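You operate a simulated robot arm through the tools that you are given. There is no shell and no other tool. Be economical: measure what you need, move in short steps, check, and stop when the job is done.

You are at the controls of a simulated robot arm. One attempt, no reset.

Task
Lock off the drive, then top up the chain bath to its yellow line from the oil jug.
Fine: stand the jug back where it was and shut the chain guard; the lock-off switch stays off.
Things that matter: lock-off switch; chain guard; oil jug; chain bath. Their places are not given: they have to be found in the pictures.

The check looks at the end state, three seconds after you hand in, the way a careful person would. Anything else that was tipped, shoved, dropped, spilled or broken makes it a failure.

Robot
A 6-joint arm with a two-finger parallel gripper, fixed in place. Base frame: the origin is at the foot of the arm, x ahead of it, y to its left, z up. Units: mm, degrees, N and s.
With the tool pointing down near the work surface it reaches from about 220 to 620 mm from the base axis. Its first joint turns from -66.0 to 66.0 degrees. Payload 2.7 kg.
The tool frame sits at the grasp point between the pads (the TCP): z along the fingers, y along the line on which they close. The tips reach 23 mm beyond it. The gripper opens to 94 mm. The fingers are 38 mm wide and 10 mm thick; the gripper's body (54 by 96 mm) begins 39 mm behind the TCP.
Orientation is that of the tool frame in the base frame, as [roll, pitch, yaw] about the fixed x, y, z axes, in that order (R = Rz(yaw) Ry(pitch) Rx(roll)). With the fingers straight down and closing along the base's y, the tool's x points along the base's -x, its y along +y and its z along -z.

Tools
- The arm moves only by the tool move_arm. Its arguments are lists of equal length, an entry for each row: "slide": the shift along the base's x, y, z in mm, a list of three; "delta_rot": the turn, a rotation vector about the base's x, y, z in degrees, a list of three. In form: {"slide": [[tx, ty, tz], ...], "delta_rot": [[ax, ay, az], ...]}. A call has 1 to 20 rows; each row shifts and turns the commanded pose from where the row before left it. "gripper" is the closure in counts, from 0 (fully open) to 255 (shut), set as the call begins (left out, the last holds). Each row takes 0.2 s and may step no farther than 50 mm and 8.6 degrees from the row before; otherwise, or with a gripper value out of range, the whole call is refused. A pose out of reach is approached as far as the arm can. The call stops where the force on the tool passes 90 N (or 10 N more than at its start, if that is more) or the arm is blocked; 0.2 s more then pass. Each finger travels about 45 mm/s and halts on what it meets, pressing with about 34 N; the grip force reading is that of the motor and also rises with nothing between the fingers. The clock runs only during rows and for 0.2 s after the last one: add rows that do not move to give the fingers time. The reply holds the time, the measured pose of the TCP, the force on the tool along the base axes, the opening and the grip force, in the units named above and with some noise.
- Cameras (640 x 400 px; columns grow to the right, rows downward): "scene" is fixed at [81.2, -433, 1401.9]; the picture's right is [0.64, -0.77, 0.00], its down [-0.50, -0.41, -0.76] and it looks along [0.59, 0.48, -0.65] (base axes); focal length 367 px, centre (320, 200). "wrist" rides on the gripper at [86, 16, -74] in the tool frame; the picture's right is [-0.18, 0.98, 0.00], its down [-0.58, -0.11, -0.81] and it looks along [-0.79, -0.15, 0.59] (tool axes); focal length 243 px, centre (320, 200).
- snapshot(camera): a new picture of that camera. No time passes.
- probe_pixels(camera, pixels): for up to 12 pixels [column, row] of the newest picture of that camera ("zoom" is the newest enlarged one), the place [x, y, z] in the base frame of the surface seen there, good to about 2 mm, but the place of the scene camera against the robot may be out by one fixed shift of up to 18 mm in any direction. No time passes.
- zoom(camera, box): a new picture of the part [left, top, right, bottom] of that camera's present view, enlarged. No time passes.
- finish_job(): hands the job in; it is judged then, once.

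Go step by step. Measure first, check grasps and placings, and put right what went wrong. The budget is 80 turns and 38 pictures, counting those below and the enlarged ones. Unless the task says otherwise, let go and move clear before handing in, and close with one line.

The tools are called after ">>>" as a command line: name --argument value ..., lists and objects as JSON in quotes. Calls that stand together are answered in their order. move_arm: Moves the arm, as the interface text tells. Its arguments: {"type":"object","properties":{"slide":{"type":"array","items":{"type":"array","items":{"type":"number"}}},"delta_rot":{"type":"array","items":{"type":"array","items":{"type":"number"}}},"gripper":{"type":"number"}},"required":["slide","delta_rot"]} The other tools are called the same way: snapshot (camera) takes a picture; probe_pixels (camera, pixels) gives the place of the surface under pixels of a picture; zoom (camera, box) takes an enlarged picture of a part of a camera's view; finish_job () hands the job in.

At the start:

```text
time: 0.0
tcp_pos: [316.0, -83.3, 1111.4]
ee_rot: [179.9, 0.0, -180.0]
force: [0.6, 0.0, 0.7]
grip_width: 93.8
gripper_force: 0.1
```

scene: 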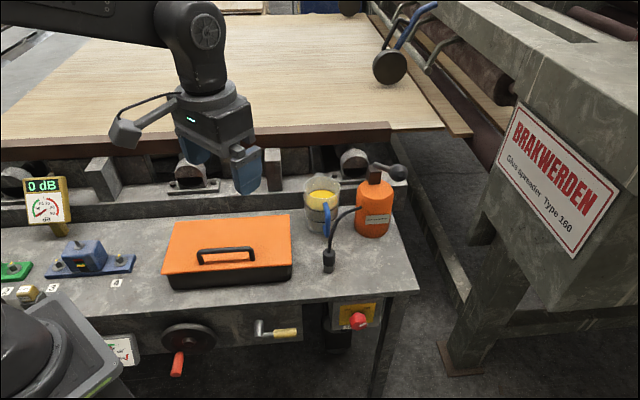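
wrist: 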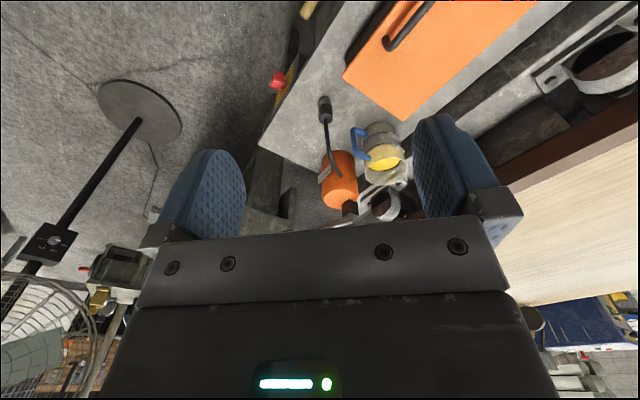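

The scene shows an orange lid with a handle (about 228,245), a jug with a blue handle (322,200), an orange oil can (372,210) and a red knob on a yellow plate (357,320). I'll zoom in on these.

>>> zoom --camera "scene" --box '[290, 150, 430, 237]'

>>> zoom --camera "scene" --box '[240, 280, 400, 380]'

>>> zoom --camera "scene" --box '[140, 190, 320, 302]'

>>> probe_pixels --camera "scene" --pixels '[[228, 249], [202, 260], [252, 256], [167, 270], [290, 262], [290, 217], [180, 224], [322, 195], [327, 220], [357, 320], [330, 265], [372, 190]]'

```text
4.57 times, centred on (360, 194) of scene
```

zoom: 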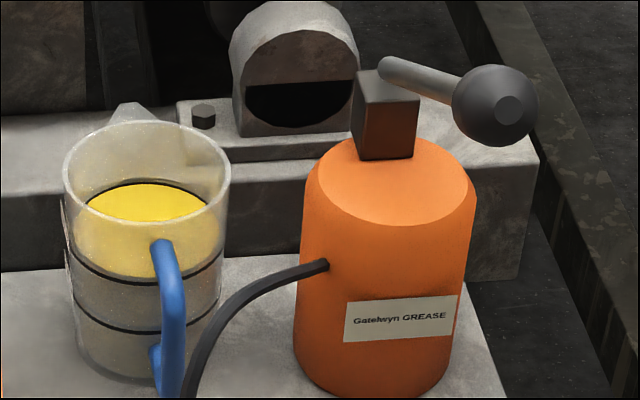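

```text
4.00 times, centred on (320, 330) of scene
```

zoom: 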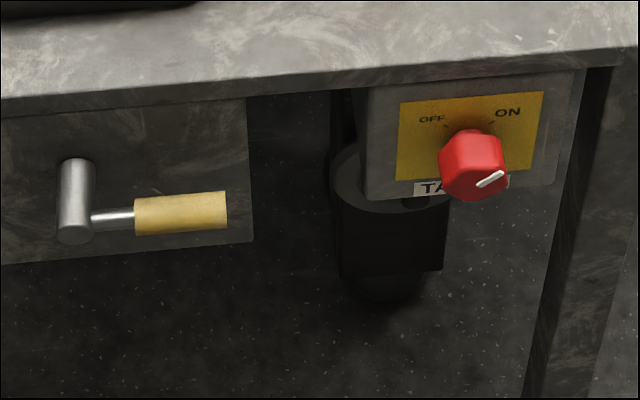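

```text
3.56 times, centred on (230, 246) of scene
```

zoom: 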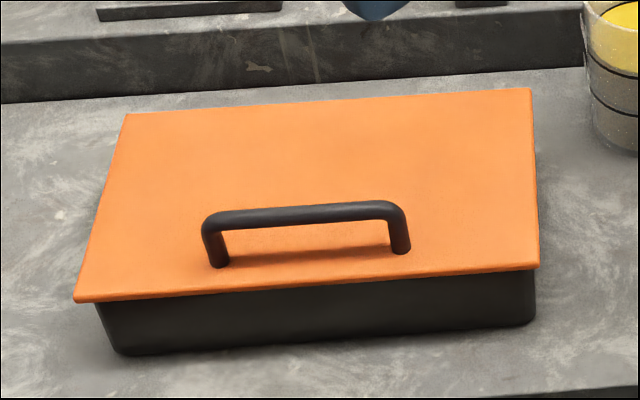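

```text
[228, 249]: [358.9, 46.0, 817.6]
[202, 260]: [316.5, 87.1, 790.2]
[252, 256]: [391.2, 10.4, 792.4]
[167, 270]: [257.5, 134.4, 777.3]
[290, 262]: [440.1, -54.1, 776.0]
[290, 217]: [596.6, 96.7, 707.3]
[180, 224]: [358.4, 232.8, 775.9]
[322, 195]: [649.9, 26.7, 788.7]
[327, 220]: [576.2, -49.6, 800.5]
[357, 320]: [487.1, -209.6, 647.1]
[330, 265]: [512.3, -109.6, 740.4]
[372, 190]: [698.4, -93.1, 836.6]
```

The knob at about (357,318) points to ON. Its front face looks toward the camera, roughly along [-0.7,-0.7,0]. I need finer geometry of the knob and panel, and of the lid's back edge.

>>> zoom --camera "scene" --box '[325, 290, 389, 330]'

>>> probe_pixels --camera "scene" --pixels '[[344, 306], [374, 304], [341, 323], [375, 321], [357, 322], [361, 325], [358, 314], [352, 319], [300, 299], [390, 292], [335, 305], [380, 330]]'

>>> zoom --camera "wrist" --box '[250, 40, 410, 140]'

```text
10.00 times, centred on (357, 310) of scene
```

zoom: 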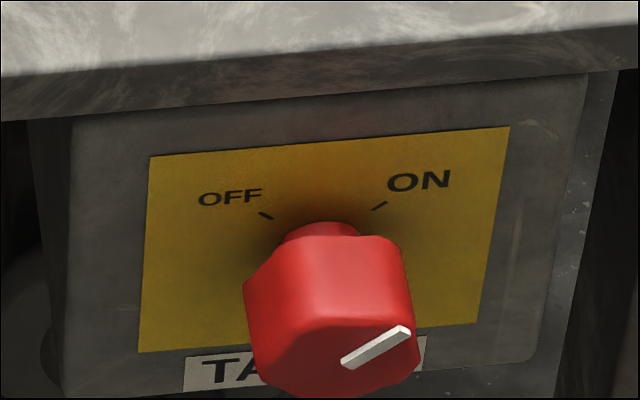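

```text
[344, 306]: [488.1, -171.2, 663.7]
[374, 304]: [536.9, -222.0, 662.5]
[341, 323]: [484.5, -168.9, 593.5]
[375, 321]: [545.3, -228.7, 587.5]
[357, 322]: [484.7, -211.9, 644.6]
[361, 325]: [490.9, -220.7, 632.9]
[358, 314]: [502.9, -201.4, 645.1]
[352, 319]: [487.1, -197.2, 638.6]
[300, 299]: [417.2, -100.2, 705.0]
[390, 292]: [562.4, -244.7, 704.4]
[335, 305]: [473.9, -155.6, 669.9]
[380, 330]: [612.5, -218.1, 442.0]
```

```text
4.00 times, centred on (330, 90) of wrist
```

zoom: 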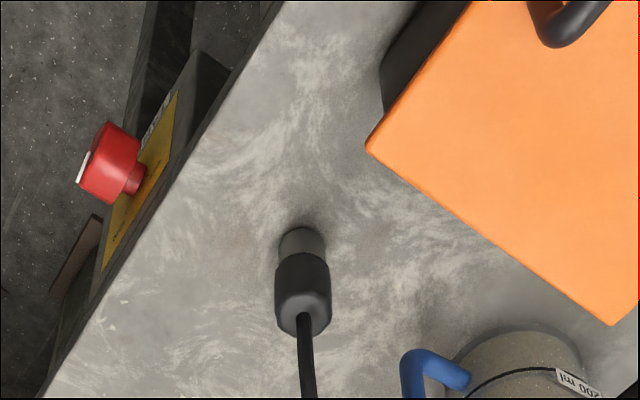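

The wrist camera also sees the knob and the lid corner. I'll probe those to calibrate the scene camera's fixed shift.

>>> probe_pixels --camera "zoom" --pixels '[[372, 150], [612, 318], [110, 165], [82, 168], [125, 185], [175, 110], [110, 255], [120, 150], [135, 165], [302, 235], [420, 360], [250, 60]]'

>>> probe_pixels --camera "scene" --pixels '[[290, 265], [290, 215], [168, 271], [179, 223], [288, 265], [289, 218]]'

```text
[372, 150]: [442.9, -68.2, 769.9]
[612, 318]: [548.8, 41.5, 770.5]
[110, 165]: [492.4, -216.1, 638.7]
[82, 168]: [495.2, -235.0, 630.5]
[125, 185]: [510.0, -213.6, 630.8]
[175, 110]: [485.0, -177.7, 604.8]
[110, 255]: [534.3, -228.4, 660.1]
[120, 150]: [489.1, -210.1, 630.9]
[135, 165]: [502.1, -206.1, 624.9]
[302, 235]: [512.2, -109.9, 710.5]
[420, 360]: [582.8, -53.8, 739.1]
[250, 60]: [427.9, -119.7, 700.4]
```

```text
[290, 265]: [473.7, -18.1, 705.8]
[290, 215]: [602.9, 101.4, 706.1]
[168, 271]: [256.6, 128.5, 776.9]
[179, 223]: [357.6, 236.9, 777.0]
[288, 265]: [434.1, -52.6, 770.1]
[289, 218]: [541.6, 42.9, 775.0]
```

The table front runs at about 45°, so the knob axis points outward along [-0.71,-0.71,0], and the pointer must turn about 90° counter-clockwise seen from the front. I'll swing the tool out in front of the table and tilt it to horizontal at a safe height.

>>> move_arm --slide '[[4, -22, -26], [4, -22, -26], [4, -22, -26], [4, -22, -26], [4, -22, -26], [4, -22, -26], [4, -22, -26], [4, -22, -26], [4, -22, -26], [4, -22, -26], [4, -22, -26]]' --delta_rot '[[5.786, -5.786, 0], [5.786, -5.786, 0], [5.786, -5.786, 0], [5.786, -5.786, 0], [5.786, -5.786, 0], [5.786, -5.786, 0], [5.786, -5.786, 0], [5.786, -5.786, 0], [5.786, -5.786, 0], [5.786, -5.786, 0], [5.786, -5.786, 0]]' --gripper 0

>>> snapshot --camera "wrist"

```text
time: 2.4
tcp_pos: [359.0, -325.9, 825.2]
ee_rot: [89.6, 45.0, 134.8]
force: [-0.6, 0.6, 0.5]
grip_width: 93.9
gripper_force: 0.0
```

```text
30 pictures are left
```

wrist: 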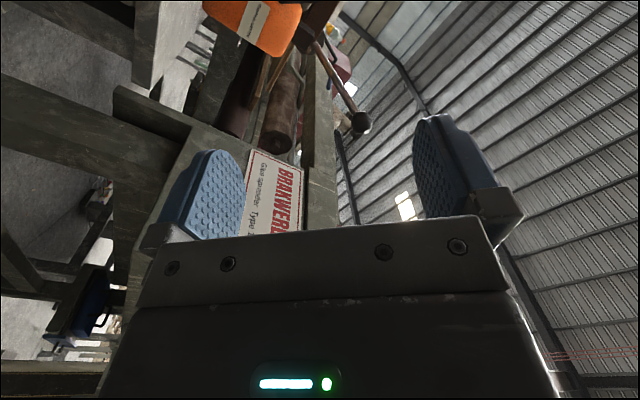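

The tool is horizontal as planned. I'll lower it in front of the knob and check the alignment.

>>> move_arm --slide '[[3, -3, -40], [3, -3, -40], [3, -3, -40], [3, -3, -40], [2, -2, -43], [25, 25, 0], [0, 0, 0]]' --delta_rot '[[0, 0, 0], [0, 0, 0], [0, 0, 0], [0, 0, 0], [0, 0, 0], [0, 0, 0], [0, 0, 0]]'

>>> snapshot --camera "wrist"

>>> snapshot --camera "scene"

```text
time: 4.0
tcp_pos: [395.9, -311.0, 686.0]
ee_rot: [89.8, 45.1, 134.9]
force: [0.0, 0.2, -0.1]
grip_width: 94.0
gripper_force: 0.0
out of reach, approached as far as the arm can: row 4, 5
```

```text
29 pictures are left
```

wrist: 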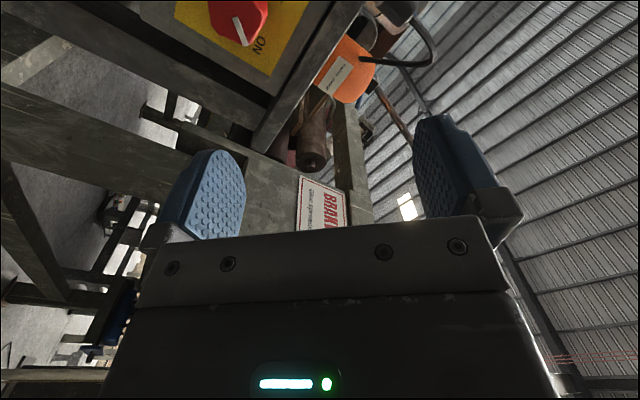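

```text
28 pictures are left
```

scene: 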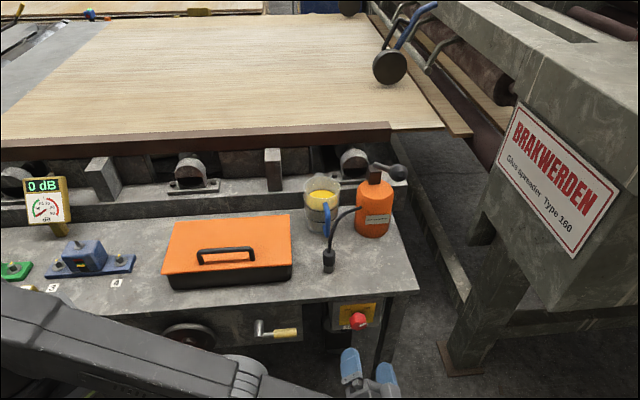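

At this standoff the arm can't go lower than z=686. The wrist picture shows the knob (236,20), so I'll measure its face now and then try lowering closer in.

>>> zoom --camera "wrist" --box '[160, 0, 320, 100]'

>>> probe_pixels --camera "wrist" --pixels '[[238, 20], [242, 42], [234, 18], [212, 10], [225, 33], [265, 8], [250, 36], [272, 72], [305, 5], [180, 15]]'

```text
4.00 times, centred on (240, 50) of wrist
```

zoom: 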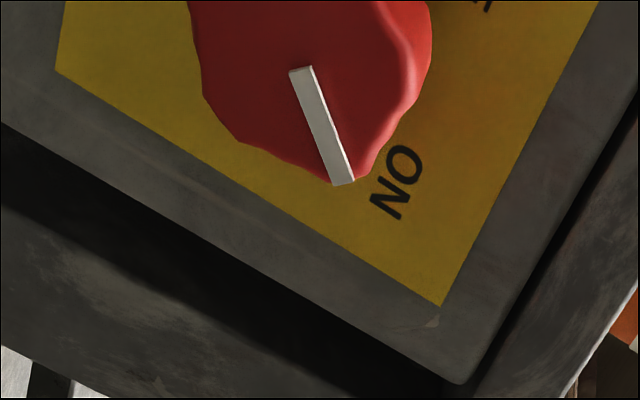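

```text
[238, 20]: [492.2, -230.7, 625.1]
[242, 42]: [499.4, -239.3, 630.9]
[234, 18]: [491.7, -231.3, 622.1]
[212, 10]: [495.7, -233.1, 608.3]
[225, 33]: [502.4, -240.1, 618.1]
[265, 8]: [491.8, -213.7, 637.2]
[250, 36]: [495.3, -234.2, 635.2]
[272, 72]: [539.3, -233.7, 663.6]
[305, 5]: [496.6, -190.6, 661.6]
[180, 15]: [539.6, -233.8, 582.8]
```

The pointer sits at about (511–524 along the front, z 622–633), so the knob axis is near s=504.5, z=619, with the face at d=184. I'll move closer in and then go down.

>>> move_arm --slide '[[33.4, 30.2, 0], [33.4, 30.2, 0], [0, 0, -22], [0, 0, -22], [0, 0, -22], [0, 0, 0]]' --delta_rot '[[0, 0, 0], [0, 0, 0], [0, 0, 0], [0, 0, 0], [0, 0, 0], [0, 0, 0]]'

```text
time: 5.4
tcp_pos: [460.8, -249.2, 654.9]
ee_rot: [90.0, 45.0, 134.9]
force: [0.4, -0.9, 0.6]
grip_width: 94.0
gripper_force: 0.0
out of reach, approached as far as the arm can: row 4, 5
```

The reach floor is about z=655 here, so I'll tilt the tool 18° about its closing axis. That raises the wrist but keeps the pads square to the knob axis. Then I'll lower to z=619.

>>> move_arm --slide '[[0.6, -0.6, 0], [0.6, -0.6, 0], [0.6, -0.6, 0], [0, 0, -12], [0, 0, -12], [0, 0, -12], [0, 0, 0]]' --delta_rot '[[-3, 3, 4.243], [-3, 3, 4.243], [-3, 3, 4.243], [0, 0, 0], [0, 0, 0], [0, 0, 0], [0, 0, 0]]'

```text
time: 7.0
tcp_pos: [458.0, -246.7, 660.1]
ee_rot: [107.0, 42.3, 159.6]
force: [0.1, -0.3, 0.2]
grip_width: 93.9
gripper_force: 0.1
out of reach, approached as far as the arm can: row 2, 3, 4, 5, 6
```

The orientation was reached, but the height floor stays, so a horizontal approach won't get there. Instead I'll come at the knob from straight above, closing along the table edge with the camera outward, and turn it by tilting the tool around the knob axis. First I'll back up and reorient high.

>>> move_arm --slide '[[-10, -10, 45], [-10, -10, 45], [-10, -10, 45], [0, 0, 10], [0, 0, 10], [0, 0, 10], [0, 0, 10], [0, 0, 10], [0, 0, 10], [5.9, 5.1, 0], [5.9, 5.1, 0], [5.9, 5.1, 0], [5.9, 5.1, 0], [5.9, 5.1, 0], [5.9, 5.1, 0], [5.9, 5.1, 0], [5.9, 5.1, 0], [5.9, 5.1, 0], [5.9, 5.1, 0]]' --delta_rot '[[3, -3, -4.243], [3, -3, -4.243], [3, -3, -4.243], [-5.303, -5.303, 0], [-5.303, -5.303, 0], [-5.303, -5.303, 0], [-5.303, -5.303, 0], [-5.303, -5.303, 0], [-5.303, -5.303, 0], [-6.01, 6.01, 0], [-6.01, 6.01, 0], [-6.01, 6.01, 0], [-6.01, 6.01, 0], [-6.01, 6.01, 0], [-6.01, 6.01, 0], [-6.01, 6.01, 0], [-6.01, 6.01, 0], [-6.01, 6.01, 0], [-6.01, 6.01, 0]]'

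```text
time: 11.0
tcp_pos: [487.1, -225.3, 854.6]
ee_rot: [179.9, 5.0, -135.0]
force: [0.4, 0.4, 0.1]
grip_width: 94.0
gripper_force: 0.1
```

The tool is nearly vertical. I'll level it, centre it above the knob, and look before descending.

>>> move_arm --slide '[[4.8, 3.7, 0], [0, 0, -50], [0, 0, -50], [0, 0, 0]]' --delta_rot '[[-3.535, 3.535, 0], [0, 0, 0], [0, 0, 0], [0, 0, 0]]'

>>> snapshot --camera "wrist"

```text
time: 12.0
tcp_pos: [493.0, -223.7, 753.2]
ee_rot: [179.9, 0.1, -135.0]
force: [0.9, -0.7, -0.1]
grip_width: 93.8
gripper_force: 0.0
```

```text
26 pictures are left
```

wrist: 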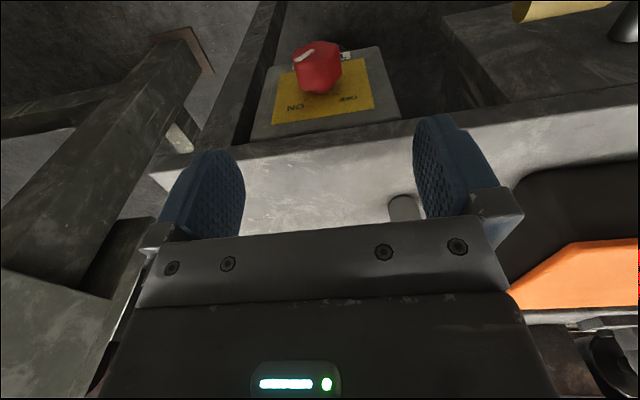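

The knob is visible at (317,67), with its pointer toward ON at (303,55). I'll probe its sides for a precise centre.

>>> zoom --camera "wrist" --box '[257, 25, 385, 105]'

>>> probe_pixels --camera "zoom" --pixels '[[190, 190], [420, 180], [300, 250], [300, 320], [230, 160], [190, 110], [300, 90], [400, 100], [80, 430], [600, 370], [90, 385], [580, 380]]'

```text
5.00 times, centred on (321, 65) of wrist
```

zoom: 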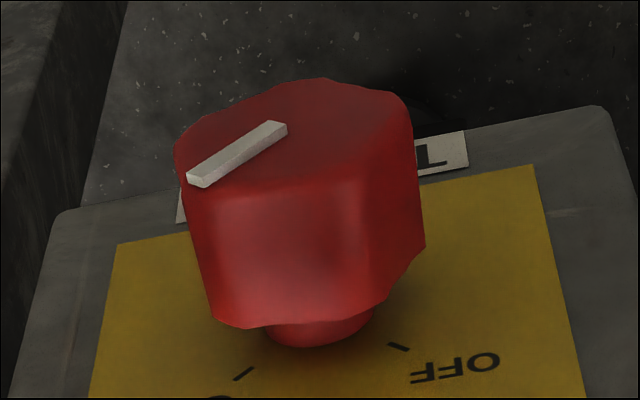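

```text
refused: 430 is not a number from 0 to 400
```

>>> probe_pixels --camera "zoom" --pixels '[[190, 195], [417, 170], [300, 250], [310, 310], [205, 178], [282, 128], [405, 250], [220, 310], [105, 380], [565, 370], [240, 374], [398, 346]]'

```text
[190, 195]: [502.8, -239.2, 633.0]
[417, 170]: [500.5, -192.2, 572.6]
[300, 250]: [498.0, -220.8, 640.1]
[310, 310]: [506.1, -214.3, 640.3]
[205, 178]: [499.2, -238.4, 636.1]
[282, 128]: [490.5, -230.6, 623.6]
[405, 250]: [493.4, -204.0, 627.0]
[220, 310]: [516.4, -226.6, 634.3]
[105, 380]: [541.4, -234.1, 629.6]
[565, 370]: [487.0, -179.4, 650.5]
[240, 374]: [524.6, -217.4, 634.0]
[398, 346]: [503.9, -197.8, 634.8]
```

The knob spans s=490–527, so its centre is about s=509.5, z≈622, with the body at d=184–205. I'll shift 2.7 mm along the edge and descend to z=622.

>>> move_arm --slide '[[1.9, -1.9, -30], [0, 0, -35], [0, 0, -35], [0, 0, -31], [0, 0, 0]]' --delta_rot '[[0, 0, 0], [0, 0, 0], [0, 0, 0], [0, 0, 0], [0, 0, 0]]'

```text
time: 12.9
tcp_pos: [495.9, -228.3, 653.8]
ee_rot: [-179.9, 0.1, -134.8]
force: [-12.8, -0.5, 16.9]
grip_width: 94.1
gripper_force: 0.0
stopped in row 4: the force on the tool passed its limit (the readings are from after the stop); the commanded pose is now the measured one
```

Contact stopped me at z=654. I'll look to see what touches.

>>> move_arm --slide '[[0, 0, 4]]' --delta_rot '[[0, 0, 0]]'

>>> zoom --camera "scene" --box '[260, 230, 420, 330]'

>>> snapshot --camera "wrist"

```text
time: 13.3
tcp_pos: [496.9, -227.5, 655.0]
ee_rot: [179.9, -0.1, -134.9]
force: [-3.3, -4.9, -2.5]
grip_width: 94.2
gripper_force: 0.0
```

```text
4.00 times, centred on (340, 280) of scene
```

zoom: 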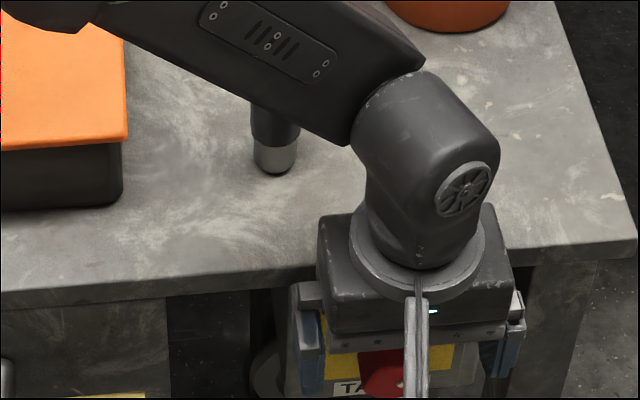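

```text
23 pictures are left
```

wrist: 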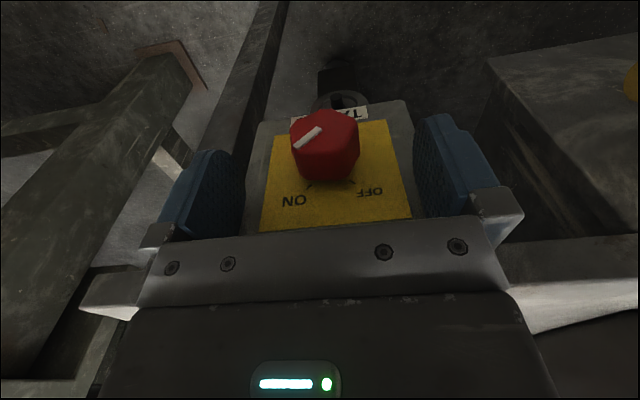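

The gripper body touched the table's front lip; the pads are well centred on the knob. I'll move 6 mm outward and continue down.

>>> move_arm --slide '[[-5.6, -2.8, 3], [0, 0, 0], [0, 0, -18], [0, 0, -18], [0, 0, 0]]' --delta_rot '[[0, 0, 0], [0, 0, 0], [0, 0, 0], [0, 0, 0], [0, 0, 0]]'

```text
time: 14.2
tcp_pos: [497.6, -232.2, 653.9]
ee_rot: [-179.6, 0.3, -134.2]
force: [-0.6, 0.5, 8.4]
grip_width: 93.9
gripper_force: 0.0
stopped in row 4: the force on the tool passed its limit (the readings are from after the stop); the commanded pose is now the measured one
```

It stopped again at the same height and was pushed sideways, so something else may be touching, perhaps the forearm. I'll lift and look at the whole scene.

>>> move_arm --slide '[[0, 0, 8], [0, 0, 0]]' --delta_rot '[[0, 0, 0], [0, 0, 0]]'

>>> snapshot --camera "scene"

```text
time: 14.8
tcp_pos: [495.5, -231.3, 661.2]
ee_rot: [-179.9, 0.1, -134.4]
force: [-0.9, 0.3, 0.1]
grip_width: 94.1
gripper_force: 0.1
```

```text
22 pictures are left
```

scene: 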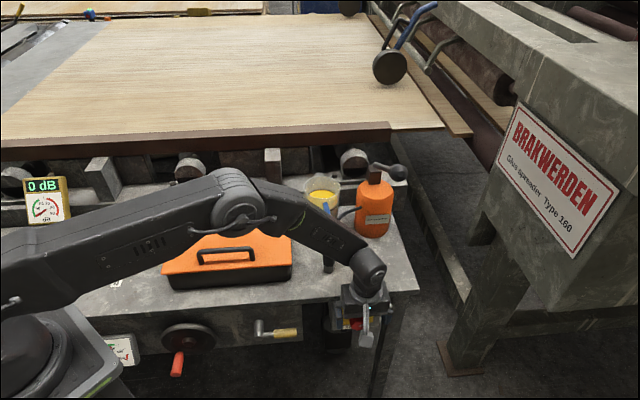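

I'll probe the forearm, elbow and gripper body against the hose and table lip to find the touching pair.

>>> probe_pixels --camera "scene" --pixels '[[328, 246], [345, 258], [310, 230], [290, 215], [238, 215], [328, 262], [372, 262], [345, 300], [350, 295], [391, 293], [356, 211], [180, 250]]'

>>> zoom --camera "scene" --box '[310, 240, 422, 350]'

```text
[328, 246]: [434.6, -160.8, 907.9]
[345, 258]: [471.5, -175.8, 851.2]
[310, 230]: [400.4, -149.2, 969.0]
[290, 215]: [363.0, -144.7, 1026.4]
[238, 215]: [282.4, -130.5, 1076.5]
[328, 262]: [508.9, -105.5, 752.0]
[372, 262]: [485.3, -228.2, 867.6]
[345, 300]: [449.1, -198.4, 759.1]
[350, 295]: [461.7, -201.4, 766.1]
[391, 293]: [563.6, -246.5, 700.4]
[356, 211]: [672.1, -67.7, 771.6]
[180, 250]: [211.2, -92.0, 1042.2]
```

```text
3.64 times, centred on (366, 295) of scene
```

zoom: 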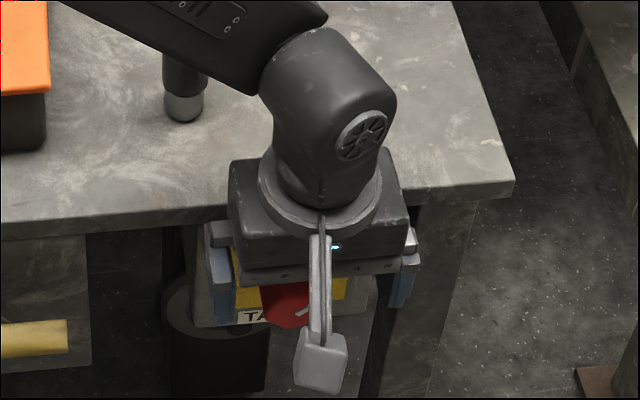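

The forearm is well clear, so the contact must be at the gripper body or bracket. I'll measure the lip edge from the wrist camera.

>>> snapshot --camera "wrist"

>>> probe_pixels --camera "wrist" --pixels '[[560, 245], [600, 240], [560, 250], [560, 260], [560, 280], [560, 310], [110, 275], [110, 285], [110, 300], [330, 160], [200, 200], [450, 180]]'

```text
20 pictures are left
```

wrist: 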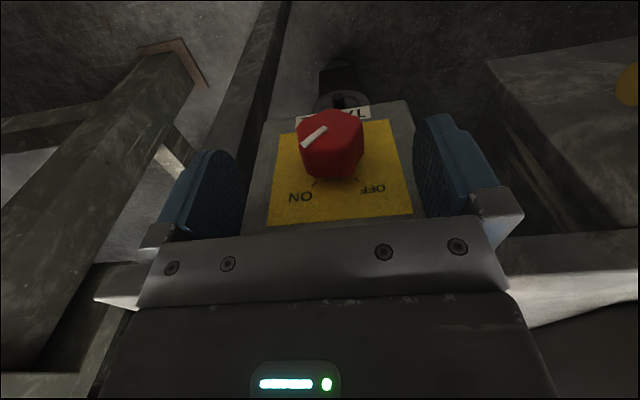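

```text
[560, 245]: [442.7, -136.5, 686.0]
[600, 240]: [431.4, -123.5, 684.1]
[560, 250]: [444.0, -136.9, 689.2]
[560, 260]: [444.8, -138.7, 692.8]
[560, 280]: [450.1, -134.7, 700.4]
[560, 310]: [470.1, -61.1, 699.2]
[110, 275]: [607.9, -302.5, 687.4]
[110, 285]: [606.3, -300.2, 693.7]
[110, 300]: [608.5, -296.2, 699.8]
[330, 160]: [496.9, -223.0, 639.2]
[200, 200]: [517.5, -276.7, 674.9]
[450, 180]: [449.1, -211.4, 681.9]
```

The lip's front edge is at d=216, so the body should clear below d≈188. I'll move out to d=176, recentre, and descend in tiny steps to see whether the contact repeats.

>>> move_arm --slide '[[-11, -4.5, 0], [0, 0, 0], [0, 0, -4], [0, 0, -4], [0, 0, -4], [0, 0, -4], [0, 0, -4], [0, 0, 0]]' --delta_rot '[[0, 0, -0.6], [0, 0, 0], [0, 0, 0], [0, 0, 0], [0, 0, 0], [0, 0, 0], [0, 0, 0], [0, 0, 0]]'

```text
time: 16.1
tcp_pos: [490.9, -237.6, 653.7]
ee_rot: [-179.5, 0.3, -134.6]
force: [0.7, -1.2, 7.3]
grip_width: 94.1
gripper_force: 0.1
stopped in row 6: the force on the tool passed its limit (the readings are from after the stop); the commanded pose is now the measured one
```

The contact repeats at z≈653.7 regardless of d, pushing me to the right, so the left fingertip is meeting something low. I'll probe what lies under the left finger.

>>> probe_pixels --camera "scene" --pixels '[[328, 325], [328, 335], [334, 340], [340, 345], [345, 335], [338, 320], [337, 326], [372, 340], [378, 320], [300, 340], [290, 332], [322, 318]]'

>>> zoom --camera "scene" --box '[306, 275, 402, 345]'

```text
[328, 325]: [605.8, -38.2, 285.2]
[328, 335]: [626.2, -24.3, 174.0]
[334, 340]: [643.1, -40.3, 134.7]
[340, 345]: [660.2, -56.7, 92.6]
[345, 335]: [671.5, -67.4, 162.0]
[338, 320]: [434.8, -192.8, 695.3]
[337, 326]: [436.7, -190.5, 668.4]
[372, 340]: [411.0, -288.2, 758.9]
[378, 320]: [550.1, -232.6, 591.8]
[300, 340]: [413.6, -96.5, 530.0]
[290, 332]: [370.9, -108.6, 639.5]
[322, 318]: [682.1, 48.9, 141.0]
```

```text
5.71 times, centred on (354, 310) of scene
```

zoom: 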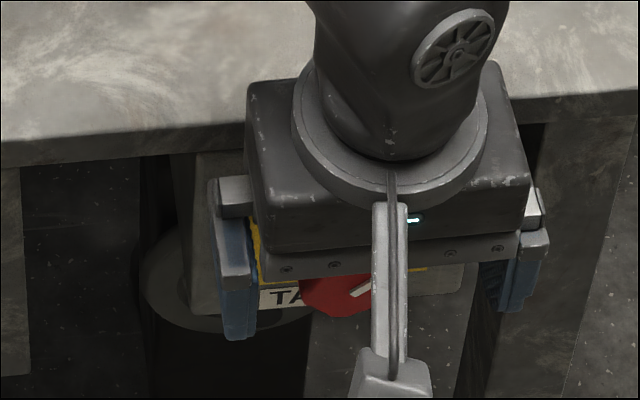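

Nothing solid is under the fingers, and the push is mostly radial. I'll test further out at d=125 to separate contact from a joint limit.

>>> move_arm --slide '[[0, 0, 15], [-20, -20, 0], [-20, -20, 0], [0, 0, 0], [0, 0, -5], [0, 0, -5], [0, 0, -5], [0, 0, -5], [0, 0, -5], [0, 0, 0]]' --delta_rot '[[0, 0, 0], [0, 0, 0], [0, 0, 0], [0, 0, 0], [0, 0, 0], [0, 0, 0], [0, 0, 0], [0, 0, 0], [0, 0, 0], [0, 0, 0]]'

```text
time: 18.3
tcp_pos: [448.4, -276.7, 641.5]
ee_rot: [-179.7, 0.2, -134.5]
force: [0.4, 0.9, 0.5]
grip_width: 94.3
gripper_force: 0.1
```

At d=121 there's no obstruction, so the block is a real contact near the bench. I'll go to z=622 out here and then slide in toward the knob horizontally.

>>> move_arm --slide '[[-1.8, 1.8, -10], [0, 0, -11], [0, 0, 0], [7, 7, 0], [7, 7, 0], [7, 7, 0], [5, 5, 0], [5, 5, 0], [4, 4, 0], [3, 3, 0], [3, 3, 0], [0, 0, 0]]' --delta_rot '[[0, 0, 0], [0, 0, 0], [0, 0, 0], [0, 0, 0], [0, 0, 0], [0, 0, 0], [0, 0, 0], [0, 0, 0], [0, 0, 0], [0, 0, 0], [0, 0, 0], [0, 0, 0]]'

```text
time: 20.9
tcp_pos: [480.7, -240.7, 621.5]
ee_rot: [179.8, -0.1, -135.1]
force: [-66.5, -32.3, 32.5]
grip_width: 93.9
gripper_force: 0.0
```

At d≈170 the gripper body meets the lip, so it reaches about 46 mm toward the bench. I'll back out and lean the tool 35° so the body recedes while the fingers still straddle the knob.

>>> move_arm --slide '[[-12, -12, 0], [-8, -8, 4], [0, 0, 4], [0, 0, 4], [0, 0, 4], [0, 0, 0]]' --delta_rot '[[0, 0, 0], [4.95, -4.95, 0], [4.95, -4.95, 0], [4.95, -4.95, 0], [4.95, -4.95, 0], [4.95, -4.95, 0]]'

>>> snapshot --camera "wrist"

```text
time: 22.3
tcp_pos: [468.0, -254.6, 638.1]
ee_rot: [-179.4, 35.4, -134.6]
force: [0.9, -0.3, 0.0]
grip_width: 94.1
gripper_force: 0.0
```

```text
18 pictures are left
```

wrist: 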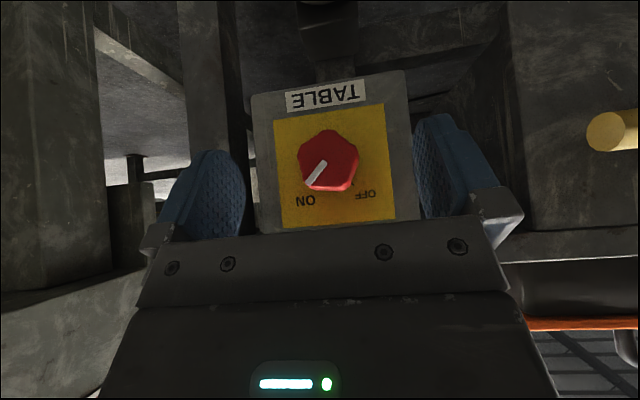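

The plate is labelled "TABLE", so before turning it I'll check the rest of the bench for any other lock-off switch.

>>> zoom --camera "scene" --box '[0, 150, 240, 400]'

>>> probe_pixels --camera "wrist" --pixels '[[330, 150], [320, 165], [308, 183], [302, 160], [357, 160], [330, 132], [330, 190], [275, 150], [385, 150], [330, 215]]'

```text
1.60 times, centred on (120, 275) of scene
```

zoom: 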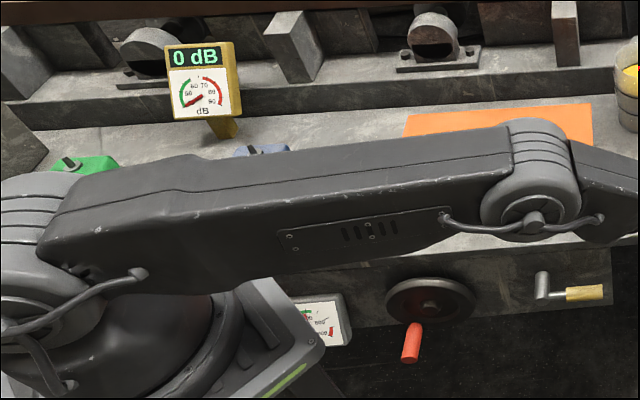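

```text
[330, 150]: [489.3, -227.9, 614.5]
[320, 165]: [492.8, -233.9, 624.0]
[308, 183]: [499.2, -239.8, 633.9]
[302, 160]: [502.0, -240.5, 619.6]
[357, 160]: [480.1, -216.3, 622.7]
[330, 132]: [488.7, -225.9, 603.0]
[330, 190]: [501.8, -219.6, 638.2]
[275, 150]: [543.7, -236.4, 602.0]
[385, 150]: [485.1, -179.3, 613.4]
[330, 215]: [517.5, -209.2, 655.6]
```

This is the only ON/OFF switch, so I'll go on. The knob rims give a centre of s=509, z=621. I'll move in to d=186 and close on it.

>>> move_arm --slide '[[-1.4, 1.4, -17], [6.2, 6.2, 0], [6.2, 6.2, 0], [6.2, 6.2, 0], [6.2, 6.2, 0], [0, 0, 0]]' --delta_rot '[[0, 0, 0], [0, 0, 0], [0, 0, 0], [0, 0, 0], [0, 0, 0], [0, 0, 0]]'

```text
time: 23.7
tcp_pos: [490.5, -226.9, 620.4]
ee_rot: [-179.5, 35.3, -134.5]
force: [-0.1, -0.5, -0.1]
grip_width: 94.1
gripper_force: 0.0
```

No contact, and I'm at d=186, z=620. Closing on the knob.

>>> move_arm --slide '[[1, -1, 0], [0, 0, 0], [0, 0, 0], [0, 0, 0], [0, 0, 0], [0, 0, 0]]' --delta_rot '[[0, 0, 0], [0, 0, 0], [0, 0, 0], [0, 0, 0], [0, 0, 0], [0, 0, 0]]' --gripper 255

```text
time: 25.1
tcp_pos: [493.1, -228.4, 619.4]
ee_rot: [-179.4, 35.2, -134.7]
force: [4.5, -2.4, -3.6]
grip_width: 39.8
gripper_force: 44.6
```

Gripped at 39.8 mm. I'll turn it counter-clockwise about the knob axis, 48° first.

>>> move_arm --slide '[[0, 0, 0], [0, 0, 0], [0, 0, 0], [0, 0, 0], [0, 0, 0], [0, 0, 0], [0, 0, 0], [0, 0, 0], [0, 0, 0]]' --delta_rot '[[-4.243, -4.243, 0], [-4.243, -4.243, 0], [-4.243, -4.243, 0], [-4.243, -4.243, 0], [-4.243, -4.243, 0], [-4.243, -4.243, 0], [-4.243, -4.243, 0], [-4.243, -4.243, 0], [0, 0, 0]]'

>>> snapshot --camera "wrist"

```text
time: 26.4
tcp_pos: [502.3, -235.1, 598.2]
ee_rot: [-147.7, 30.2, -115.7]
force: [-28.2, 7.8, 24.6]
grip_width: 38.8
gripper_force: 45.4
out of reach, approached as far as the arm can: row 5, 6
stopped in row 6: the force on the tool passed its limit (the readings are from after the stop); the commanded pose is now the measured one
```

```text
16 pictures are left
```

wrist: 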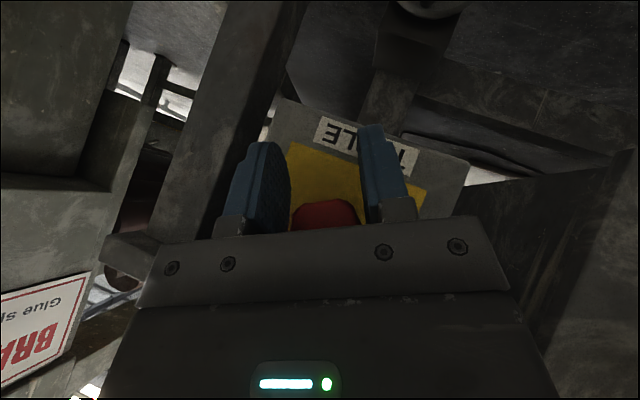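

After about 30° the reach ended and the grip slid down the knob. I'll release, back out, and check the knob.

>>> move_arm --slide '[[0, 0, 0], [0, 0, 0], [0, 0, 0], [0, 0, 0], [-5, -5, 5], [-8, -8, 6], [-8, -8, 6], [-8, -8, 6]]' --delta_rot '[[0, 0, 0], [0, 0, 0], [0, 0, 0], [0, 0, 0], [0, 0, 0], [4.243, 4.243, 0], [4.243, 4.243, 0], [4.243, 4.243, 0]]' --gripper 0

>>> snapshot --camera "wrist"

```text
time: 28.2
tcp_pos: [475.5, -264.7, 620.0]
ee_rot: [-168.2, 34.3, -126.8]
force: [0.1, 0.7, 0.5]
grip_width: 94.2
gripper_force: 0.0
```

```text
15 pictures are left
```

wrist: 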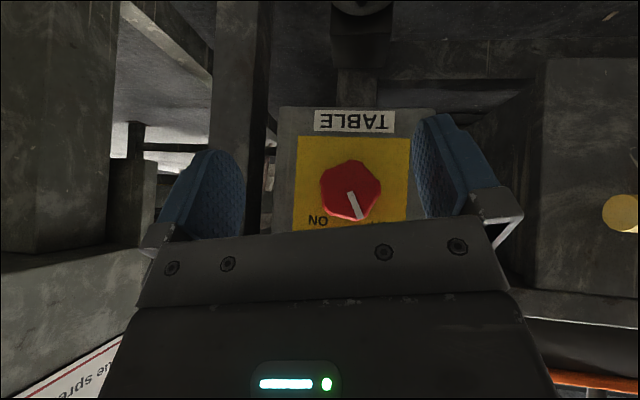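

The pointer has moved past vertical, about 20° toward OFF. I'll roll the tool to about 18° on the right side, regrip, and turn the rest.

>>> move_arm --slide '[[-2.5, 2.5, 0], [-2.5, 2.5, 0], [-2.5, 2.5, 0], [-2.7, 2.7, 1], [0, 0, 0], [0, 0, 0]]' --delta_rot '[[5.3, 5.3, 0], [5.3, 5.3, 0], [5.3, 5.3, 0], [5.3, 5.3, 0], [0, 0, 0], [0, 0, 0]]'

>>> snapshot --camera "wrist"

```text
time: 29.6
tcp_pos: [465.4, -254.7, 621.1]
ee_rot: [155.5, 33.2, -147.4]
force: [0.0, -0.1, 0.3]
grip_width: 93.9
gripper_force: 0.0
```

```text
14 pictures are left
```

wrist: 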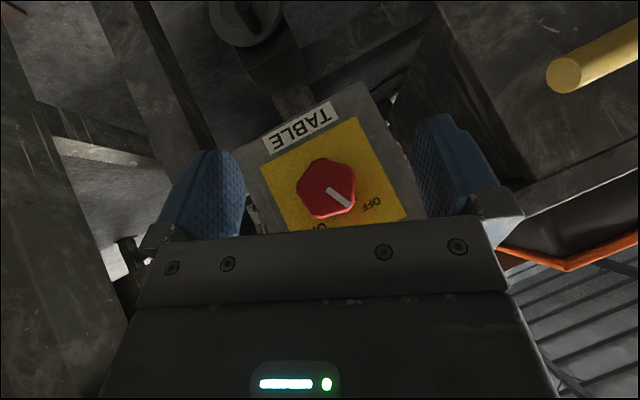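

Aligned on the knob. I'll move in, grip, and turn another 42° counter-clockwise.

>>> move_arm --slide '[[6.5, 6.5, 0], [6.5, 6.5, 0], [6.5, 6.5, 0], [6.5, 6.5, 0], [0, 0, 0]]' --delta_rot '[[0, 0, 0], [0, 0, 0], [0, 0, 0], [0, 0, 0], [0, 0, 0]]'

>>> move_arm --slide '[[0, 0, 0], [0, 0, 0], [0, 0, 0], [0, 0, 0], [0, 0, 0], [0, 0, 0], [0, 0, 0], [0, 0, 0], [0, 0, 0], [0, 0, 0], [0, 0, 0], [0, 0, 0], [0, 0, 0]]' --delta_rot '[[0, 0, 0], [0, 0, 0], [0, 0, 0], [0, 0, 0], [0, 0, 0], [-4.243, -4.243, 0], [-4.243, -4.243, 0], [-4.243, -4.243, 0], [-4.243, -4.243, 0], [-4.243, -4.243, 0], [-4.243, -4.243, 0], [-4.243, -4.243, 0], [0, 0, 0]]' --gripper 255

```text
time: 30.8
tcp_pos: [491.8, -230.1, 620.6]
ee_rot: [155.6, 33.3, -147.4]
force: [-0.2, 0.5, 0.2]
grip_width: 94.1
gripper_force: 0.1
```

```text
time: 33.6
tcp_pos: [491.5, -229.1, 622.6]
ee_rot: [-154.1, 31.8, -119.4]
force: [11.8, -11.5, -6.1]
grip_width: 39.7
gripper_force: 45.3
```

Turned cleanly by 42°. Now I'll release, back away, and verify.

>>> move_arm --slide '[[0, 0, 0], [0, 0, 0], [0, 0, 0], [0, 0, 0], [-7, -7, 0], [-8, -8, 0], [-8, -8, 0], [-8, -8, 0], [0, 0, 0]]' --delta_rot '[[0, 0, 0], [0, 0, 0], [0, 0, 0], [0, 0, 0], [0, 0, 0], [0, 0, 0], [5.3, 5.3, 0], [5.3, 5.3, 0], [5.3, 5.3, 0]]' --gripper 0

>>> zoom --camera "wrist" --box '[240, 80, 440, 240]'

```text
time: 35.6
tcp_pos: [459.9, -260.6, 621.1]
ee_rot: [179.0, 35.0, -134.0]
force: [-1.1, 0.8, -0.5]
grip_width: 94.2
gripper_force: 0.0
```

```text
2.50 times, centred on (340, 160) of wrist
```

zoom: 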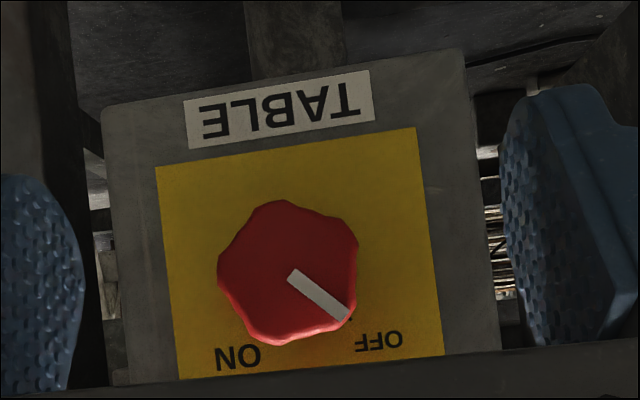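

The pointer now sits on the OFF tick, so the drive is locked off. Next I'll rise, straighten the tool, and move above the guard's handle, with the pads closing across the bar.

>>> move_arm --slide '[[0, 0, 45], [0, 0, 45], [0, 0, 45], [0, 0, 45], [0, 0, 45], [0, 0, 45], [0, 0, 35], [0, 0, 0]]' --delta_rot '[[0, 0, 0], [0, 0, 0], [0, 0, 0], [-4.95, 4.95, 0], [-4.95, 4.95, 0], [-4.95, 4.95, 0], [-4.95, 4.95, 0], [-4.95, 4.95, 0]]'

>>> move_arm --slide '[[-8, 25, 0], [-8, 25, 0], [-8, 25, 0], [-8, 25, 0], [-8, 25, 0], [-8, 25, 0], [-8, 25, 0], [-8, 25, 0], [-8, 25, 0], [-8, 25, 0], [-8, 25, 0], [-8, 24, 0]]' --delta_rot '[[0, 0, -7.5], [0, 0, -7.5], [0, 0, -7.5], [0, 0, -7.5], [0, 0, -7.5], [0, 0, -7.5], [0, 0, -7.5], [0, 0, -7.5], [0, 0, -7.5], [0, 0, -7.5], [0, 0, -7.5], [0, 0, -7.5]]'

>>> snapshot --camera "wrist"

```text
time: 37.4
tcp_pos: [460.5, -260.6, 926.2]
ee_rot: [178.6, 0.0, -134.2]
force: [1.1, -0.8, 0.5]
grip_width: 94.0
gripper_force: 0.1
```

```text
time: 40.0
tcp_pos: [363.5, 39.1, 924.5]
ee_rot: [178.6, 0.2, 135.7]
force: [-0.2, -0.3, 0.5]
grip_width: 94.3
gripper_force: 0.1
```

```text
12 pictures are left
```

wrist: 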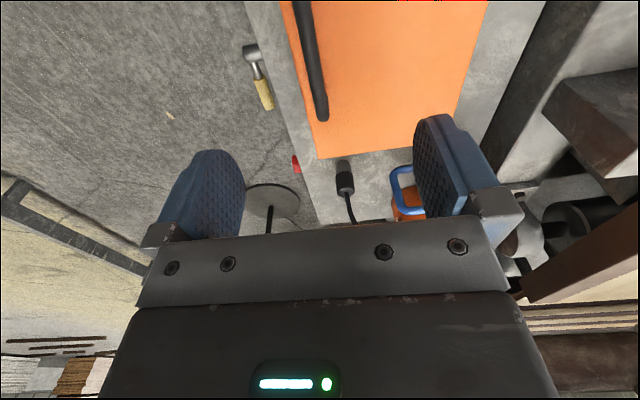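

The handle bar shows from (300,0) to (322,115) and the jug's blue handle at (402,190). I'll probe these with the wrist camera.

>>> probe_pixels --camera "wrist" --pixels '[[303, 20], [310, 55], [318, 100], [322, 117], [318, 156], [453, 112], [485, 5], [395, 178], [402, 170], [410, 212], [345, 175], [398, 190]]'

```text
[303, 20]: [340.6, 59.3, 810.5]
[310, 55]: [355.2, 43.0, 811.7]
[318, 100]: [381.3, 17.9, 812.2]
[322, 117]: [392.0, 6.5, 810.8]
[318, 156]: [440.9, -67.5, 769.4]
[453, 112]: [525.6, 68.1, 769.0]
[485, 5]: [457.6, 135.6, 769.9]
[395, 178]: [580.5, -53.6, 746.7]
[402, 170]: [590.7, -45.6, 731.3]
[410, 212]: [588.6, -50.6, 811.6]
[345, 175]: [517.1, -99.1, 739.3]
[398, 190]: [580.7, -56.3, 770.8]
```

The bar is at d=282 with its top at z=812. I'm centred on it within 3 mm, so I'll descend and grip.

>>> move_arm --slide '[[-1.9, -1.9, -38], [0, 0, -40], [0, 0, -40], [0, 0, 0]]' --delta_rot '[[0, 0, 0], [0, 0, 0], [0, 0, 0], [0, 0, 0]]'

>>> move_arm --slide '[[0, 0, 0], [0, 0, 0], [0, 0, 0], [0, 0, 0], [0, 0, 0], [0, 0, 0], [0, 0, 0]]' --delta_rot '[[0, 0, 0], [0, 0, 0], [0, 0, 0], [0, 0, 0], [0, 0, 0], [0, 0, 0], [0, 0, 0]]' --gripper 255

```text
time: 41.0
tcp_pos: [362.3, 37.1, 806.4]
ee_rot: [178.6, 0.2, 135.9]
force: [-0.2, 0.5, 0.2]
grip_width: 94.2
gripper_force: 0.1
```

```text
time: 42.6
tcp_pos: [362.5, 38.5, 806.4]
ee_rot: [178.3, 0.2, 135.5]
force: [6.4, 13.5, -5.5]
grip_width: 11.9
gripper_force: 44.7
```

Bar gripped (11.9 mm). I'll assume a hinge at the back edge (d≈418, z≈768) and lift about 10° along that arc, watching the force.

>>> move_arm --slide '[[2, 2, 8], [2, 2, 8], [2.2, 2.2, 7], [0, 0, 0]]' --delta_rot '[[0, 0, 0], [0, 0, 0], [0, 0, 0], [0, 0, 0]]'

>>> snapshot --camera "scene"

```text
time: 43.6
tcp_pos: [369.4, 43.1, 832.0]
ee_rot: [178.8, 0.1, 135.6]
force: [3.5, 20.9, -12.8]
grip_width: 11.8
gripper_force: 44.8
```

```text
11 pictures are left
```

scene: 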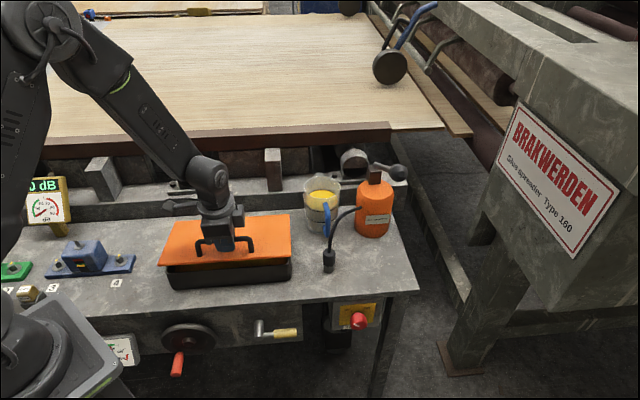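

The lid pivots at its back edge. I'll continue along the arc to about 60°.

>>> move_arm --slide '[[4.45, 4.45, 10.6], [4.45, 4.45, 10.6], [5.62, 5.62, 9.3], [5.62, 5.62, 9.3], [6.72, 6.72, 7.8], [6.72, 6.72, 7.8], [7.6, 7.6, 6.05], [7.6, 7.6, 6.05], [8.17, 8.17, 4.1], [8.17, 8.17, 4.1], [0, 0, 0]]' --delta_rot '[[0, 0, 0], [0, 0, 0], [0, 0, 0], [0, 0, 0], [0, 0, 0], [0, 0, 0], [0, 0, 0], [0, 0, 0], [0, 0, 0], [0, 0, 0], [0, 0, 0]]'

```text
time: 46.0
tcp_pos: [434.3, 109.1, 908.3]
ee_rot: [178.3, 0.3, 135.8]
force: [-14.9, 1.3, 32.5]
grip_width: 12.3
gripper_force: 44.8
```

The force is modest at 60°. Continuing to about 90° with slightly more height.

>>> move_arm --slide '[[8.6, 8.6, 3.5], [8.6, 8.6, 3], [8.7, 8.7, 1], [8.7, 8.7, 0], [8.5, 8.5, -1], [8.5, 8.5, -2], [0, 0, 0]]' --delta_rot '[[0, 0, 0], [0, 0, 0], [0, 0, 0], [0, 0, 0], [0, 0, 0], [0, 0, 0], [0, 0, 0]]'

>>> snapshot --camera "scene"

```text
time: 47.6
tcp_pos: [486.5, 159.0, 912.1]
ee_rot: [178.7, 0.1, 135.7]
force: [-5.8, 1.9, -3.3]
grip_width: 12.4
gripper_force: 45.2
```

```text
10 pictures are left
```

scene: 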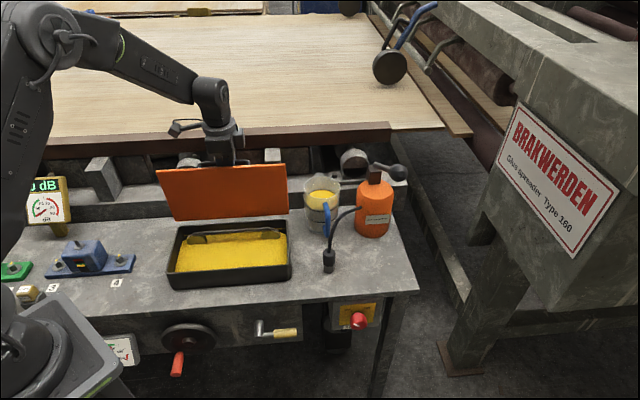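

The lid is vertical and the oil bath is visible. I'll push it past vertical to find its stop.

>>> move_arm --slide '[[8.1, 8.1, -3], [8.1, 8.1, -4.5], [4.2, 4.2, -3], [4.2, 4.2, -3], [0, 0, 0]]' --delta_rot '[[0, 0, 0], [0, 0, 0], [0, 0, 0], [0, 0, 0], [0, 0, 0]]'

```text
time: 48.8
tcp_pos: [508.2, 182.0, 899.3]
ee_rot: [178.8, -0.1, 135.7]
force: [-26.7, -17.5, 30.9]
grip_width: 12.2
gripper_force: 45.0
```

The lid resists at about 102°, past vertical and at its stop. I'll open the fingers only partly so they don't touch the lid, then rise.

>>> move_arm --slide '[[-1.5, -1.5, 0], [0, 0, 0], [0, 0, 0]]' --delta_rot '[[0, 0, 0], [0, 0, 0], [0, 0, 0]]' --gripper 180

>>> move_arm --slide '[[0, 0, 10], [0, 0, 20], [0, 0, 30], [0, 0, 40], [0, 0, 0]]' --delta_rot '[[0, 0, 0], [0, 0, 0], [0, 0, 0], [0, 0, 0], [0, 0, 0]]'

>>> snapshot --camera "scene"

```text
time: 49.6
tcp_pos: [507.6, 182.9, 897.1]
ee_rot: [178.7, 0.1, 135.8]
force: [-0.2, -0.6, 0.0]
grip_width: 27.3
gripper_force: 0.0
```

```text
time: 50.8
tcp_pos: [508.0, 183.0, 998.6]
ee_rot: [178.6, 0.2, 135.8]
force: [0.3, 0.0, -0.4]
grip_width: 27.8
gripper_force: 0.0
```

```text
9 pictures are left
```

scene: 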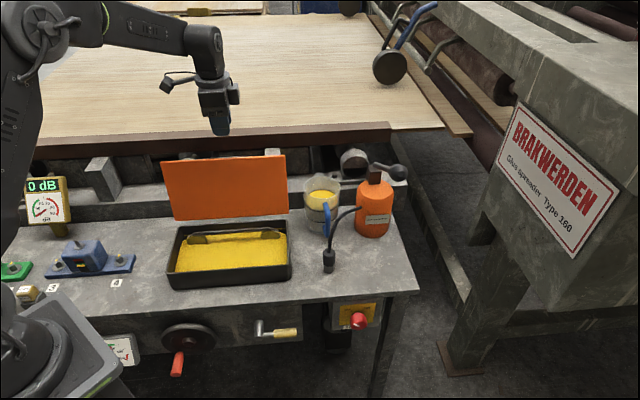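

The lid stays open. I'll zoom on the bath to find the yellow line and level, and on the jug.

>>> zoom --camera "scene" --box '[160, 210, 304, 300]'

>>> probe_pixels --camera "scene" --pixels '[[230, 258], [180, 262], [280, 262], [235, 237], [186, 230], [285, 221], [169, 278], [291, 270], [230, 270], [282, 240], [178, 240], [230, 224]]'

>>> probe_pixels --camera "scene" --pixels '[[304, 182], [339, 182], [321, 174], [321, 191], [322, 196], [328, 205], [327, 232], [322, 228], [325, 215], [309, 225], [339, 215], [316, 232]]'

```text
4.44 times, centred on (232, 255) of scene
```

zoom: 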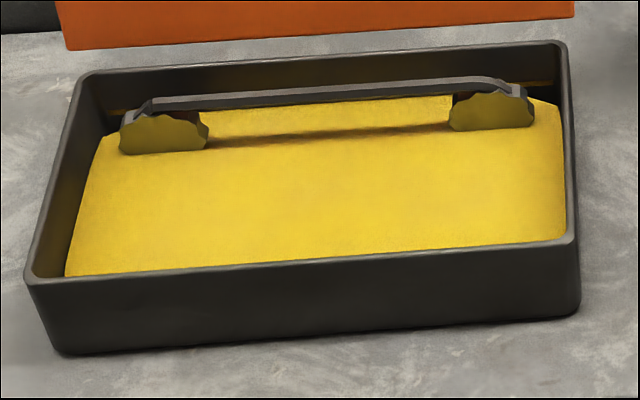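

```text
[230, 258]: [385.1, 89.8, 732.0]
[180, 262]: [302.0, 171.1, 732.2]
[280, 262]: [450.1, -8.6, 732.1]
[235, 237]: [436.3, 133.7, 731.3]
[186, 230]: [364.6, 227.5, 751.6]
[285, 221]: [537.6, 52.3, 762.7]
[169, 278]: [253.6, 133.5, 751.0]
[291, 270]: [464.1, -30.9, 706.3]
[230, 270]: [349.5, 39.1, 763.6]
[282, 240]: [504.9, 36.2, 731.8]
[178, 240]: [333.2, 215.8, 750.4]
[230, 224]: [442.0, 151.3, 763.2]
```

```text
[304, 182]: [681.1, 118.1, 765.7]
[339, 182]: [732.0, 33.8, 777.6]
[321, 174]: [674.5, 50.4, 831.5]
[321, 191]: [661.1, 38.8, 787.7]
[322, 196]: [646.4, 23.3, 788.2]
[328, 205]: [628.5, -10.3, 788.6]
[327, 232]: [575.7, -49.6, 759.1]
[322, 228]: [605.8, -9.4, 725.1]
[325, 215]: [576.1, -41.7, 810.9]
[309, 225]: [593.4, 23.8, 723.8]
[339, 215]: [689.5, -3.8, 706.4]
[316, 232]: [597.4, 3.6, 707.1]
```

The oil is at scene z≈732 and a thin yellow line shows on the back wall at zoom (540,83) and (115,110). I'll probe it.

>>> probe_pixels --camera "zoom" --pixels '[[540, 83], [545, 82], [548, 84], [115, 111], [120, 110], [110, 112], [550, 60], [105, 90], [550, 95], [550, 110], [330, 68], [560, 150]]'

>>> zoom --camera "scene" --box '[256, 214, 304, 244]'

```text
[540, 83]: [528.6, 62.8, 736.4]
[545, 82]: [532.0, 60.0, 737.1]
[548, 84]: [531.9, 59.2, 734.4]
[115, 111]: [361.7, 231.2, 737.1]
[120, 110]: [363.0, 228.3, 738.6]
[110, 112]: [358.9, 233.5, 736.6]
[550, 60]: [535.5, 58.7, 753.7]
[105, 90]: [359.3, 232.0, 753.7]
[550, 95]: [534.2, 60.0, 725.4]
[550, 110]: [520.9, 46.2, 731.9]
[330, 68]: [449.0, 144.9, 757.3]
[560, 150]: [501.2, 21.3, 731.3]
```

```text
13.33 times, centred on (280, 229) of scene
```

zoom: 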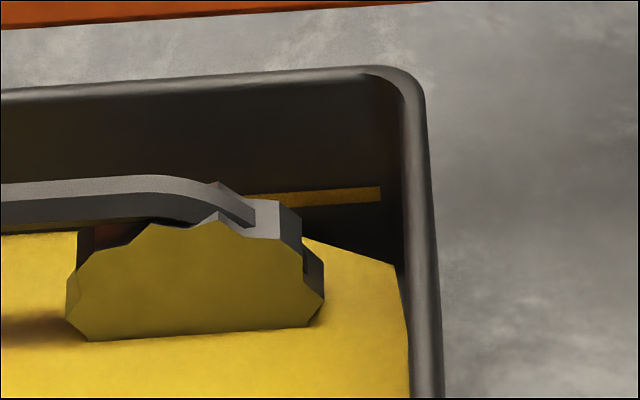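

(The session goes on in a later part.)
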